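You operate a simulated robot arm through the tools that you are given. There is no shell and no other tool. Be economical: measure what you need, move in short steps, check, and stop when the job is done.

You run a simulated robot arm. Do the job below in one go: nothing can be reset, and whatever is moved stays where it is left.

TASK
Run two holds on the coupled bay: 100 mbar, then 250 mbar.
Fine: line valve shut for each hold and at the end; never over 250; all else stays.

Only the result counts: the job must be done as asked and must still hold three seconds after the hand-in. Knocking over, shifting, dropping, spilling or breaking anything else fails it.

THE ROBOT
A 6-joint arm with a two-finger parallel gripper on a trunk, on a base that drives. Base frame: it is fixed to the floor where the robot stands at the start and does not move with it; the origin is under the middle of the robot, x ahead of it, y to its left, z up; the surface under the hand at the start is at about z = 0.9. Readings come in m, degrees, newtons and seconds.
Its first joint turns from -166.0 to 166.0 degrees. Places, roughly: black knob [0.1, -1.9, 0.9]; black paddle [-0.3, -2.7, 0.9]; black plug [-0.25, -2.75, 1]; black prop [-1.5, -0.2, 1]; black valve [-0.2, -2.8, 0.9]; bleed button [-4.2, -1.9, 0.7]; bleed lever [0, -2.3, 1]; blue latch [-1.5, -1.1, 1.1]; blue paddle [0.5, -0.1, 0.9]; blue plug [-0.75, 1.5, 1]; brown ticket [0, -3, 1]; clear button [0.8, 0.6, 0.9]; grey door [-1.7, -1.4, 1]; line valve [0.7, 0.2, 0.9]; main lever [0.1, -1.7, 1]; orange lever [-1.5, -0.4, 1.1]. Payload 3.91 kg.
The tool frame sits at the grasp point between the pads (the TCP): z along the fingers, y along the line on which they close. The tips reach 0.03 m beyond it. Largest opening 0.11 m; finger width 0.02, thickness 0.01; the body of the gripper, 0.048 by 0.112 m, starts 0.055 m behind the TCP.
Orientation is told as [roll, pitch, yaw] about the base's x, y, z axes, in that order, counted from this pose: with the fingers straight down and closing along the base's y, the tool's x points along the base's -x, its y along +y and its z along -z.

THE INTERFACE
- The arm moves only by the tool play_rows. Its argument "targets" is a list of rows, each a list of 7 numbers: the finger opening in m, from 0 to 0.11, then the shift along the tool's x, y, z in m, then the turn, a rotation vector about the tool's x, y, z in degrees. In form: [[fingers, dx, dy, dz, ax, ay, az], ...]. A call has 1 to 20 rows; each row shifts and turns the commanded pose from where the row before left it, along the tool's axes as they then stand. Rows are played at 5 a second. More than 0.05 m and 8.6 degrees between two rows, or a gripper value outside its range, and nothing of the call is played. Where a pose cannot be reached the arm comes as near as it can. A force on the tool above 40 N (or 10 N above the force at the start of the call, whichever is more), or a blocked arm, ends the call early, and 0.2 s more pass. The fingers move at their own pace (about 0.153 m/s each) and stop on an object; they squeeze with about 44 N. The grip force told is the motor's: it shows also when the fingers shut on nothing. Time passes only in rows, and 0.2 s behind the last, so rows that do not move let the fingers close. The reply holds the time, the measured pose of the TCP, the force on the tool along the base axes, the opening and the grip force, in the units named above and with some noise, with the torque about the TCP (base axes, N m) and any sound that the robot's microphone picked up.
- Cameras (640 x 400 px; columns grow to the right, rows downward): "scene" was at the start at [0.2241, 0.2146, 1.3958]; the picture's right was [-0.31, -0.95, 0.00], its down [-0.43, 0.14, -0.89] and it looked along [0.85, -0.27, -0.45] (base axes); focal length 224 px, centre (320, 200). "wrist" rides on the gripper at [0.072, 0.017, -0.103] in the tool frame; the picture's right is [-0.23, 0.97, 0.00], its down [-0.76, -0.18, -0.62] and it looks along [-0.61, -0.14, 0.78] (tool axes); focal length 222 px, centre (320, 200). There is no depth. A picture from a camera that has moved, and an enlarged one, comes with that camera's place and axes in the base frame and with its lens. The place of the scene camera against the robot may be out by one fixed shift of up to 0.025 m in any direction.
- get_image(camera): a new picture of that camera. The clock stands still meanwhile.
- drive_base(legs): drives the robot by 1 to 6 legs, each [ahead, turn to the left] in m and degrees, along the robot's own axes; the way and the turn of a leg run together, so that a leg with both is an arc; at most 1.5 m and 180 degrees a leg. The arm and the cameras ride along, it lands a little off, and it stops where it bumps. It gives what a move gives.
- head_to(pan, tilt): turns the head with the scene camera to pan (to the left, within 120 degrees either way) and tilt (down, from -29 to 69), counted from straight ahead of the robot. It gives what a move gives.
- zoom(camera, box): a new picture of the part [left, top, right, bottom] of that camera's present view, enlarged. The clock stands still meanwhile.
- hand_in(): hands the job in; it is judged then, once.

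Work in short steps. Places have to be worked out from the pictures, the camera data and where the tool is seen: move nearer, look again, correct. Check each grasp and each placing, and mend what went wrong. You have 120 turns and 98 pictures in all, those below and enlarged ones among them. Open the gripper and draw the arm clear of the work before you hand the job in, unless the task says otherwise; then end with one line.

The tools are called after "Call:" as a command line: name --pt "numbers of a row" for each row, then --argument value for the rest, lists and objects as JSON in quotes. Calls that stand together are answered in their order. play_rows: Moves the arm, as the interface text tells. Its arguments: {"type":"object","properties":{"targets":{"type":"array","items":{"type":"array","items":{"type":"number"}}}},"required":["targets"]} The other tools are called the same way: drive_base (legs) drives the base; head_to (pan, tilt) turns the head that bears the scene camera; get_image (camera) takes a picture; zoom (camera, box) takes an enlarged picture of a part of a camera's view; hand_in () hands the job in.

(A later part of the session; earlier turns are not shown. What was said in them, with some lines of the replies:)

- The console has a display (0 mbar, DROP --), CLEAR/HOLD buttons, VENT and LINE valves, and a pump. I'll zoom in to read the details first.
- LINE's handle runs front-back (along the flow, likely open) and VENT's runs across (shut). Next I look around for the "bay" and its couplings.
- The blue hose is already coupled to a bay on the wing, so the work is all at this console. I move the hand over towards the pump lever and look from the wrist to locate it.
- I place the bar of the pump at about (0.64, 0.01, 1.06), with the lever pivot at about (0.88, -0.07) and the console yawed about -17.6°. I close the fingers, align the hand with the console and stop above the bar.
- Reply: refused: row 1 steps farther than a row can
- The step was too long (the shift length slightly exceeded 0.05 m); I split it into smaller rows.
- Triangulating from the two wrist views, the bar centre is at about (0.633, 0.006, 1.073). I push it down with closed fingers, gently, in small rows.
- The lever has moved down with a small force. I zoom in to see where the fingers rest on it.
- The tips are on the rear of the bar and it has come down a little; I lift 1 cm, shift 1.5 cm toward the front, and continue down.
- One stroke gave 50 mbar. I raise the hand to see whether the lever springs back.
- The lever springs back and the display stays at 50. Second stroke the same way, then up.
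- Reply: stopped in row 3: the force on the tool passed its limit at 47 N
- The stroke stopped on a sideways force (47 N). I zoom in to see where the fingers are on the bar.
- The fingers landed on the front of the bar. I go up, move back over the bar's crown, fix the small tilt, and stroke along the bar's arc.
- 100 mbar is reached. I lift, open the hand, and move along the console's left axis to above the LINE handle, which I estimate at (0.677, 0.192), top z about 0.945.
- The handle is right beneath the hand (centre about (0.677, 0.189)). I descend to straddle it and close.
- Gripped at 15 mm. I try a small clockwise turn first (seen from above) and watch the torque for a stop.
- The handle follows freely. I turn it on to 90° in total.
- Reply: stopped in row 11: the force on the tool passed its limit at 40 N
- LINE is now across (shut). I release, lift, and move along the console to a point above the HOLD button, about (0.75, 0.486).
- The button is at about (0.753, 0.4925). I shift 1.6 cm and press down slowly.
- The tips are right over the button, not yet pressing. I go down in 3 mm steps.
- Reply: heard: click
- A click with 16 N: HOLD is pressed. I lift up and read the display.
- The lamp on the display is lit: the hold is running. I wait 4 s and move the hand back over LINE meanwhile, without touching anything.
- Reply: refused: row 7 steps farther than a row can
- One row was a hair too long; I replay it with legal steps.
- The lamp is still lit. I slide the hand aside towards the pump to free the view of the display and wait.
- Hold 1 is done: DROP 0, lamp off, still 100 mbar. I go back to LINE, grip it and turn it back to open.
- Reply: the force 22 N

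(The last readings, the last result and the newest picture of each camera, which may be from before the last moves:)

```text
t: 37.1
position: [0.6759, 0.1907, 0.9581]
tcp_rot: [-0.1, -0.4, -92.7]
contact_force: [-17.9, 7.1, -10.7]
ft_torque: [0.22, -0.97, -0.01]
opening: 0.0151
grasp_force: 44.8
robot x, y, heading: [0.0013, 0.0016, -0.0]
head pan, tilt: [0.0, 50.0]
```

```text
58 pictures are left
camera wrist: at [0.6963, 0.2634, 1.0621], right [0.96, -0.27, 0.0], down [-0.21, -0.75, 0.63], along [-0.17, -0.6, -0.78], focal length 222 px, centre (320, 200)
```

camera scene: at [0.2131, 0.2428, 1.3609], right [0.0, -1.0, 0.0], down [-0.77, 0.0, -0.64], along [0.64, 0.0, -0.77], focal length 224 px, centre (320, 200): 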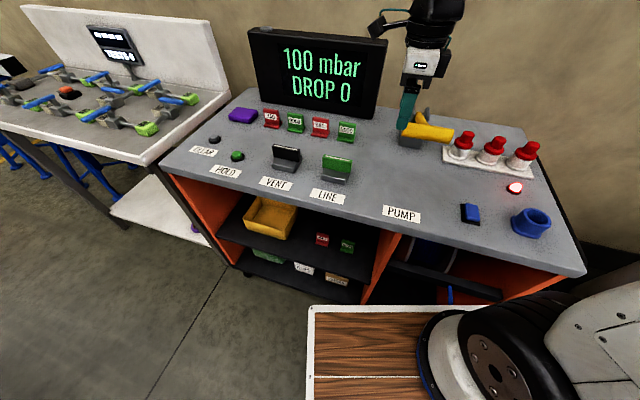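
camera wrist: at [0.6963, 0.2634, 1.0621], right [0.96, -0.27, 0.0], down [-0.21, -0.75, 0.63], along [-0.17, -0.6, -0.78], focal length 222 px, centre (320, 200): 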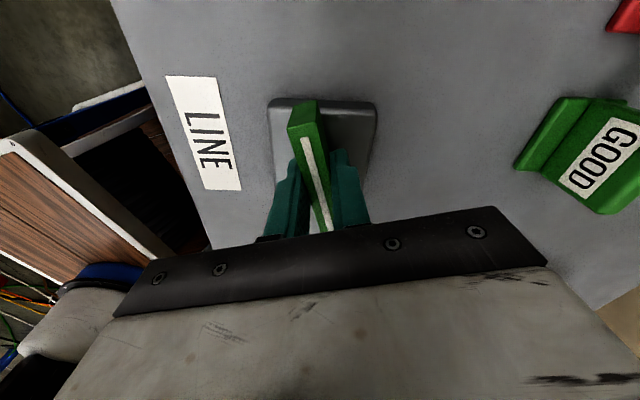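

It turns along; a slight side load, so I ease 2 mm and finish the turn.

Call:
play_rows --pt "0 0 -0.002 0 0 0 0" --pt "0 0 0 0 0 0 -7.5" --pt "0 0 0 0 0 0 -7.5" --pt "0 0 0 0 0 0 -7.5" --pt "0 0 0 0 0 0 -7.5" --pt "0 0 0 0 0 0 -7.5" --pt "0 0 0 0 0 0 -7.5" --pt "0 0 0 0 0 0 -7.5" --pt "0 0 0 0 0 0 -7.5" --pt "0 0 0 0 0 0 -7.5" --pt "0 0 0 0 0 0 -7.5"

Call:
get_image --camera "scene"

```text
t: 39.5
position: [0.6761, 0.1899, 0.9596]
tcp_rot: [-0.3, 0.1, -17.9]
contact_force: [5.6, -4.9, -23.7]
ft_torque: [0.73, -1.15, -0.29]
opening: 0.0146
grasp_force: 44.6
robot x, y, heading: [-0.0017, -0.0002, 0.1]
head pan, tilt: [0.0, 50.0]
```

```text
57 pictures are left
camera scene: at [0.214, 0.2428, 1.3608], right [0.0, -1.0, 0.0], down [-0.77, 0.0, -0.64], along [0.64, 0.0, -0.77], focal length 224 px, centre (320, 200)
```

scene: 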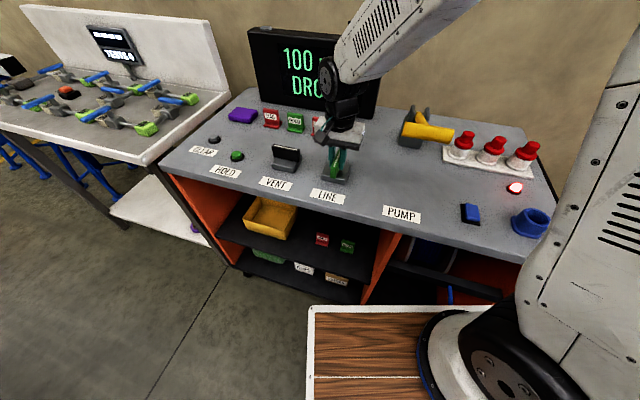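

LINE is open again at yaw -17.9°. I release, lift and return above the pump bar with closed fingers.

Call:
play_rows --pt "0.07 0 0 0 0 0 0" --pt "0.07 0 0 0 0 0 0" --pt "0.07 0 0 -0.04 0 0 0" --pt "0.07 0 0 -0.045 0 0 0" --pt "0.07 0 0 -0.045 0 0 0" --pt "0 0 0 -0.045 0 0 0" --pt "0 0 0 -0.015 0 0 0" --pt "0 -0.013 -0.045 0 0 0 0" --pt "0 0 -0.047 0 0 0 0" --pt "0 0 -0.047 0 0 0 0" --pt "0 0 -0.046 0 0 0 0" --pt "0 0 0 0 0 0 0"

Call:
get_image --camera "scene"

```text
t: 42.1
position: [0.6314, 0.0087, 1.1486]
tcp_rot: [-0.3, 0.0, -17.7]
contact_force: [-0.5, 1.0, -0.3]
ft_torque: [0.0, 0.0, -0.01]
opening: 0.0001
grasp_force: 37.9
robot x, y, heading: [0.0019, -0.001, 0.1]
head pan, tilt: [0.0, 50.0]
```

```text
56 pictures are left
camera scene: at [0.2131, 0.2429, 1.3609], right [0.0, -1.0, 0.0], down [-0.77, 0.0, -0.64], along [0.64, 0.0, -0.77], focal length 224 px, centre (320, 200)
```

scene: 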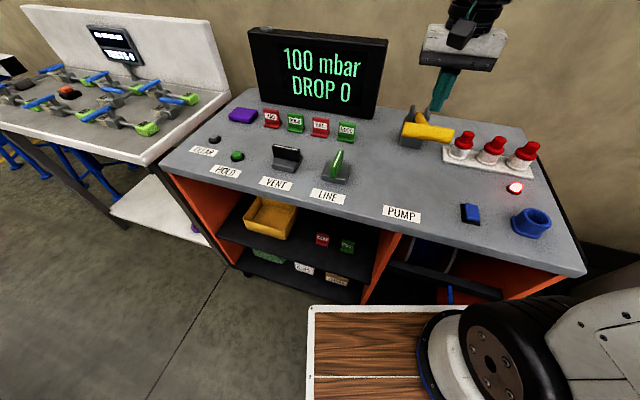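

Display 100 mbar and the hand is above the bar, at the start of the stroke path that worked. Third stroke and return.

Call:
play_rows --pt "0 0.0 0 0.03 0 0 0" --pt "0 0.004 0 0.02 0 0 0" --pt "0 0.005 0 0.02 0 0 0" --pt "0 0.005 0 0.015 0 0 0" --pt "0 0.004 0 0.015 0 0 0" --pt "0 -0.004 0 -0.015 0 0 0" --pt "0 -0.005 0 -0.015 0 0 0" --pt "0 -0.005 0 -0.02 0 0 0" --pt "0 -0.004 0 -0.02 0 0 0" --pt "0 0 0 -0.03 0 0 0" --pt "0 0 0 0 0 0 0"

Call:
get_image --camera "scene"

```text
t: 44.5
position: [0.6292, 0.0104, 1.1511]
tcp_rot: [-0.2, -0.2, -17.8]
contact_force: [0.1, -0.2, 1.0]
ft_torque: [-0.01, -0.01, 0.01]
opening: 0.0
grasp_force: 38.1
robot x, y, heading: [-0.0001, -0.0019, 0.1]
head pan, tilt: [0.0, 50.0]
```

```text
55 pictures are left
camera scene: at [0.2131, 0.2429, 1.3609], right [0.0, -1.0, 0.0], down [-0.77, 0.0, -0.64], along [0.64, 0.0, -0.77], focal length 224 px, centre (320, 200)
```

scene: 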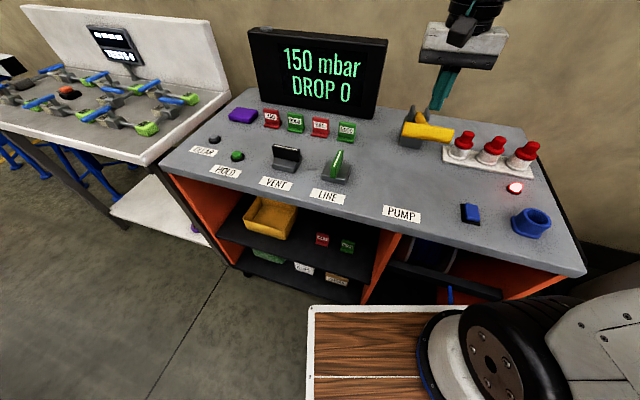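

150 mbar. One more identical stroke.

Call:
play_rows --pt "0 -0.002 0 0.03 0 0 0" --pt "0 0.004 0 0.02 0 0 0" --pt "0 0.005 0 0.02 0 0 0" --pt "0 0.005 0 0.015 0 0 0" --pt "0 0.004 0 0.015 0 0 0" --pt "0 -0.004 0 -0.015 0 0 0" --pt "0 -0.005 0 -0.015 0 0 0" --pt "0 -0.005 0 -0.02 0 0 0" --pt "0 -0.004 0 -0.02 0 0 0" --pt "0 0 0 -0.03 0 0 0" --pt "0 0 0 0 0 0 0"

Call:
get_image --camera "scene"

```text
t: 46.9
position: [0.6318, 0.0107, 1.1496]
tcp_rot: [-0.2, 0.0, -17.8]
contact_force: [-0.4, -0.7, -0.4]
ft_torque: [-0.02, 0.01, 0.02]
opening: 0.0
grasp_force: 37.7
robot x, y, heading: [-0.0019, 0.0032, 0.2]
head pan, tilt: [0.0, 50.0]
```

```text
54 pictures are left
camera scene: at [0.2131, 0.2429, 1.3609], right [0.0, -1.0, 0.0], down [-0.77, 0.0, -0.64], along [0.64, 0.0, -0.77], focal length 224 px, centre (320, 200)
```

scene: 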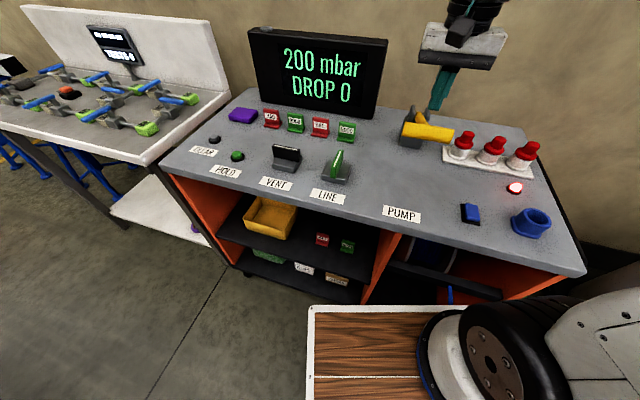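

200 mbar. The last stroke brings it to exactly 250.

Call:
play_rows --pt "0 0 0 0.03 0 0 0" --pt "0 0.004 0 0.02 0 0 0" --pt "0 0.005 0 0.02 0 0 0" --pt "0 0.005 0 0.015 0 0 0" --pt "0 0.004 0 0.015 0 0 0" --pt "0 -0.004 0 -0.015 0 0 0" --pt "0 -0.005 0 -0.015 0 0 0" --pt "0 -0.005 0 -0.02 0 0 0" --pt "0 -0.004 0 -0.02 0 0 0" --pt "0 0 0 -0.03 0 0 0" --pt "0 0 0 0 0 0 0"

Call:
get_image --camera "scene"

```text
t: 49.3
position: [0.6336, 0.0102, 1.1508]
tcp_rot: [-0.2, -0.1, -17.8]
contact_force: [-0.4, -0.1, 0.0]
ft_torque: [0.0, 0.02, 0.01]
opening: 0.0001
grasp_force: 38.2
robot x, y, heading: [0.0001, 0.0008, 0.2]
head pan, tilt: [0.0, 50.0]
```

```text
53 pictures are left
camera scene: at [0.2131, 0.2429, 1.3609], right [0.0, -1.0, 0.0], down [-0.77, 0.0, -0.64], along [0.64, 0.0, -0.77], focal length 224 px, centre (320, 200)
```

scene: 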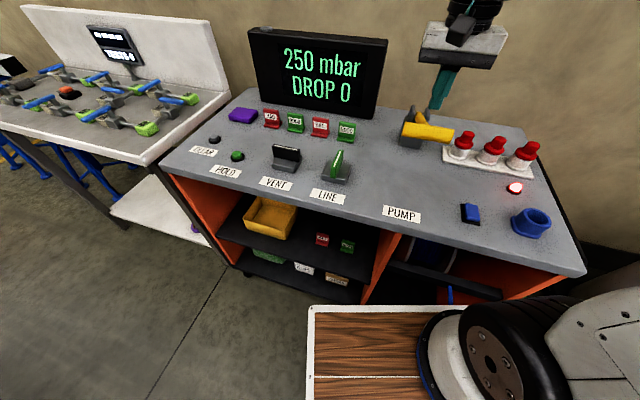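

250 mbar. I go back to LINE, lower onto the handle and grip it.

Call:
play_rows --pt "0 0 0 -0.02 0 0 0" --pt "0 0.014 0.045 0 0 0 0" --pt "0.07 0 0.046 0 0 0 0" --pt "0.07 0 0.046 0 0 0 0" --pt "0.07 0 0.046 0 0 0 0" --pt "0.07 0 0 0.045 0 0 0" --pt "0.07 0 0 0.045 0 0 0" --pt "0.07 0 0 0.045 0 0 0" --pt "0.07 0 0 0.045 0 0 0" --pt "0.07 0 0 0.031 0 0 0" --pt "0 0 0 0 0 0 0" --pt "0 0 0 0 0 0 0"

Call:
get_image --camera "wrist"

```text
t: 51.9
position: [0.6741, 0.1909, 0.9596]
tcp_rot: [0.0, -0.1, -17.8]
contact_force: [4.1, 33.6, -9.4]
ft_torque: [0.58, -1.34, -0.15]
opening: 0.0145
grasp_force: 44.9
robot x, y, heading: [0.0008, -0.0003, 0.1]
head pan, tilt: [0.0, 50.0]
```

```text
52 pictures are left
camera wrist: at [0.6106, 0.2291, 1.0633], right [0.51, 0.86, 0.0], down [0.67, -0.4, 0.62], along [0.54, -0.32, -0.78], focal length 222 px, centre (320, 200)
```

wrist: 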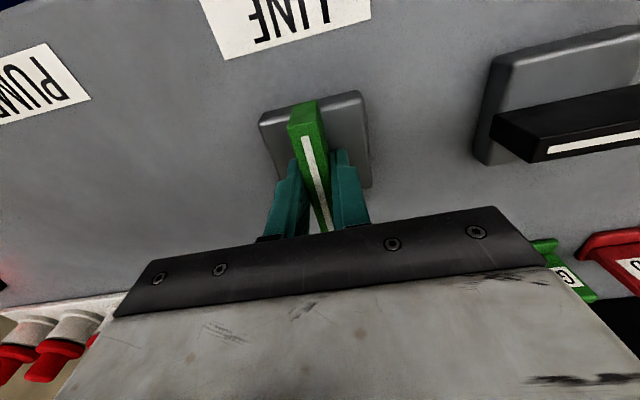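

Gripped, with a 34 N side load because my command sits a few mm off; I ease 4 mm left, then turn the handle clockwise to shut.

Call:
play_rows --pt "0 0 0.004 0 0 0 0" --pt "0 0 0 0 0 0 7.5" --pt "0 0 0 0 0 0 7.5" --pt "0 0 0 0 0 0 7.5" --pt "0 0 0 0 0 0 7.5"

```text
t: 53.1
position: [0.6746, 0.1897, 0.9583]
tcp_rot: [-0.3, -0.2, -47.9]
contact_force: [-10.9, -14.8, -0.5]
ft_torque: [1.33, 0.0, -0.04]
opening: 0.0152
grasp_force: 45.2
robot x, y, heading: [-0.0007, 0.002, -0.3]
head pan, tilt: [0.0, 50.0]
```

Call:
play_rows --pt "0 0 -0.002 0 0 0 0" --pt "0 0 0 0 0 0 7.5" --pt "0 0 0 0 0 0 7.5" --pt "0 0 0 0 0 0 7.5" --pt "0 0 0 0 0 0 7.5" --pt "0 0 0 0 0 0 7.5" --pt "0 0 0 0 0 0 7.5" --pt "0 0 0 0 0 0 7.5" --pt "0 0 0 0 0 0 7.3"

Call:
get_image --camera "wrist"

```text
t: 55.1
position: [0.6752, 0.1906, 0.9584]
tcp_rot: [0.2, -0.1, -107.7]
contact_force: [25.0, 10.0, 12.3]
ft_torque: [-0.52, 0.44, 0.03]
opening: 0.0148
grasp_force: 45.4
robot x, y, heading: [-0.0014, 0.0056, -0.1]
head pan, tilt: [0.0, 50.0]
```

```text
51 pictures are left
camera wrist: at [0.7138, 0.2555, 1.0633], right [0.86, -0.51, 0.0], down [-0.4, -0.67, 0.62], along [-0.32, -0.54, -0.78], focal length 222 px, centre (320, 200)
```

wrist: 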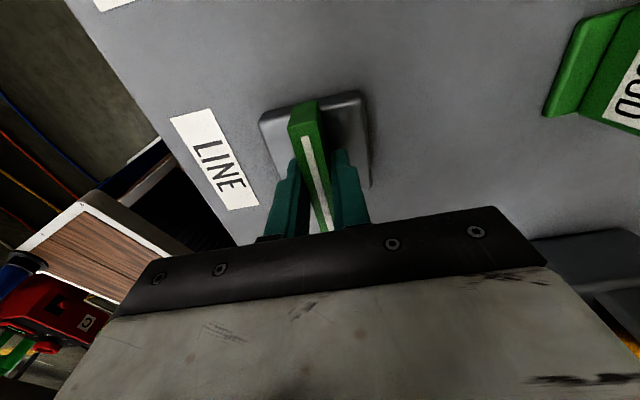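

LINE is across again. Release, lift, and move to above HOLD.

Call:
play_rows --pt "0.07 0 0 0 0 0 0" --pt "0.07 0 0 0 0 0 0" --pt "0.07 0 0 -0.04 0 0 0" --pt "0.07 0 0 -0.05 0 0 0" --pt "0 0 0 -0.05 0 0 0" --pt "0 0.049 -0.003 0 0 0 0" --pt "0 0.049 -0.003 0 0 0 0" --pt "0 0.049 -0.003 0 0 0 0" --pt "0 0.049 -0.003 0 0 0 0" --pt "0 0.049 -0.002 0 0 0 0" --pt "0 0.049 -0.002 0 0 0 0" --pt "0 0.019 0 0.03 0 0 0" --pt "0 0 0 0 0 0 0"

Call:
get_image --camera "scene"

```text
t: 57.9
position: [0.7559, 0.4917, 1.0665]
tcp_rot: [0.0, -0.1, -107.5]
contact_force: [-0.4, -0.1, 0.2]
ft_torque: [-0.02, 0.03, 0.0]
opening: 0.0
grasp_force: 37.4
robot x, y, heading: [0.0049, 0.0009, 0.1]
head pan, tilt: [0.0, 50.0]
```

```text
50 pictures are left
camera scene: at [0.2131, 0.2431, 1.3609], right [0.0, -1.0, 0.0], down [-0.77, 0.0, -0.64], along [0.64, 0.0, -0.77], focal length 224 px, centre (320, 200)
```

scene: 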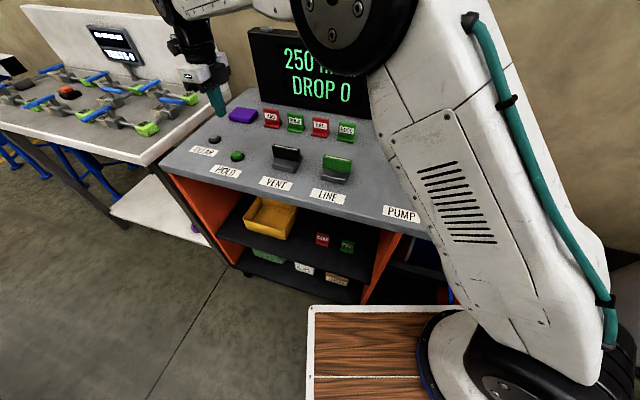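

Positioned over HOLD (0.756, 0.492), LINE shut at 250 mbar. I press down to the depth that clicked before (z about 0.939), then lift.

Call:
play_rows --pt "0 0 0 0.04 0 0 0" --pt "0 0 0 0.04 0 0 0" --pt "0 0 0 0.025 0 0 0" --pt "0 0 0 0.01 0 0 0" --pt "0 0 0 0.006 0 0 0" --pt "0 0 0 0.005 0 0 0" --pt "0 0 0 0 0 0 0" --pt "0 0 0 -0.04 0 0 0" --pt "0 0 0 -0.05 0 0 0" --pt "0 0 0 -0.04 0 0 0"

Call:
get_image --camera "scene"

```text
t: 60.1
position: [0.7538, 0.4927, 1.0711]
tcp_rot: [-0.2, -0.3, -107.6]
contact_force: [0.2, -1.0, -0.8]
ft_torque: [-0.04, 0.0, -0.03]
opening: 0.0002
grasp_force: 37.5
robot x, y, heading: [-0.0033, -0.001, -0.1]
head pan, tilt: [0.0, 50.0]
heard: click
```

```text
49 pictures are left
camera scene: at [0.2133, 0.2433, 1.3608], right [0.0, -1.0, 0.0], down [-0.77, 0.0, -0.64], along [0.64, 0.0, -0.77], focal length 224 px, centre (320, 200)
```

scene: 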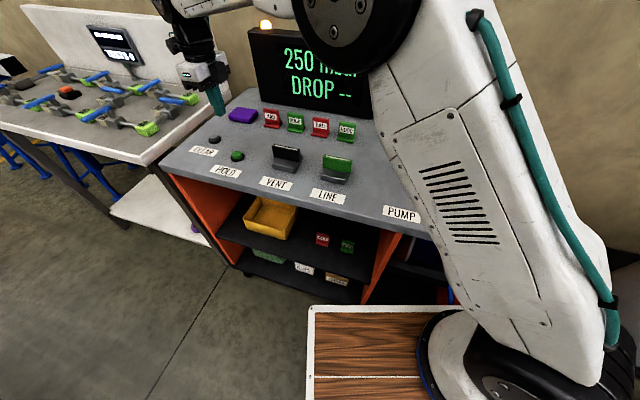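

Click heard and the lamp is lit, so the second hold runs. I move the arm away high over the console, open the hand, and wait.

Call:
play_rows --pt "0 0 0 -0.04 0 0 0" --pt "0 0 0 -0.04 0 0 0" --pt "0 -0.049 0 0 0 0 0" --pt "0 -0.049 0 0 0 0 0" --pt "0 -0.049 0 0 0 0 0" --pt "0 -0.049 0 0 0 0 0" --pt "0 -0.049 0 -0.01 0 0 0" --pt "0 -0.049 0 -0.01 0 0 0" --pt "0 -0.049 0 -0.01 0 0 0" --pt "0.11 -0.049 0 -0.01 0 0 0" --pt "0.11 0 -0.03 -0.03 0 0 0" --pt "0.11 0 0 0 0 0 0" --pt "0.11 0 0 0 0 0 0" --pt "0.11 0 0 0 0 0 0" --pt "0.11 0 0 0 0 0 0" --pt "0.11 0 0 0 0 0 0" --pt "0.11 0 0 0 0 0 0" --pt "0.11 0 0 0 0 0 0" --pt "0.11 0 0 0 0 0 0" --pt "0.11 0 0 0 0 0 0"

Call:
play_rows --pt "0.11 0 0 0 0 0 0" --pt "0.11 0 0 0 0 0 0" --pt "0.11 0 0 0 0 0 0" --pt "0.11 0 0 0 0 0 0" --pt "0.11 0 0 0 0 0 0" --pt "0.11 0 0 0 0 0 0" --pt "0.11 0 0 0 0 0 0" --pt "0.11 0 0 0 0 0 0" --pt "0.11 0 0 0 0 0 0" --pt "0.11 0 0 0 0 0 0" --pt "0.11 0 0 0 0 0 0" --pt "0.11 0 0 0 0 0 0" --pt "0.11 0 0 0 0 0 0"

Call:
get_image --camera "scene"

```text
t: 64.3
position: [0.6064, 0.1289, 1.2235]
tcp_rot: [0.0, -0.2, -107.7]
contact_force: [1.1, 0.0, 0.8]
ft_torque: [0.0, -0.01, -0.02]
opening: 0.1098
grasp_force: 0.0
robot x, y, heading: [-0.0028, -0.0002, 0.4]
head pan, tilt: [0.0, 50.0]
```

```text
t: 67.1
position: [0.6075, 0.1279, 1.2228]
tcp_rot: [0.0, -0.3, -107.6]
contact_force: [0.1, -0.2, -0.9]
ft_torque: [0.0, 0.0, -0.02]
opening: 0.1102
grasp_force: 0.1
robot x, y, heading: [-0.0007, 0.0018, 0.2]
head pan, tilt: [0.0, 50.0]
```

```text
48 pictures are left
camera scene: at [0.2131, 0.243, 1.3609], right [0.0, -1.0, 0.0], down [-0.77, 0.0, -0.64], along [0.64, 0.0, -0.77], focal length 224 px, centre (320, 200)
```

scene: 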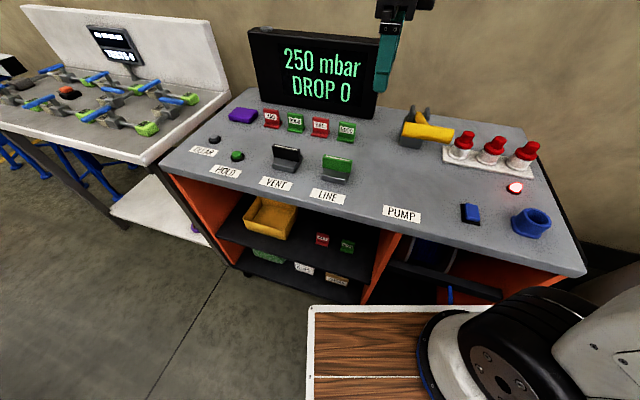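

The second hold finished with DROP 0 at 250 mbar. The lamp is off, LINE is shut, the gripper is open and the arm is clear, so I hand in.

Call:
hand_in

```text
The job is handed in.
```

I ran both holds on the coupled bay, at 100 mbar and then at 250 mbar, and each finished showing DROP 0. The line valve was shut for each hold and is shut now, and the display never read above 250 mbar. I left the bay at 250 mbar because venting wasn't asked for.
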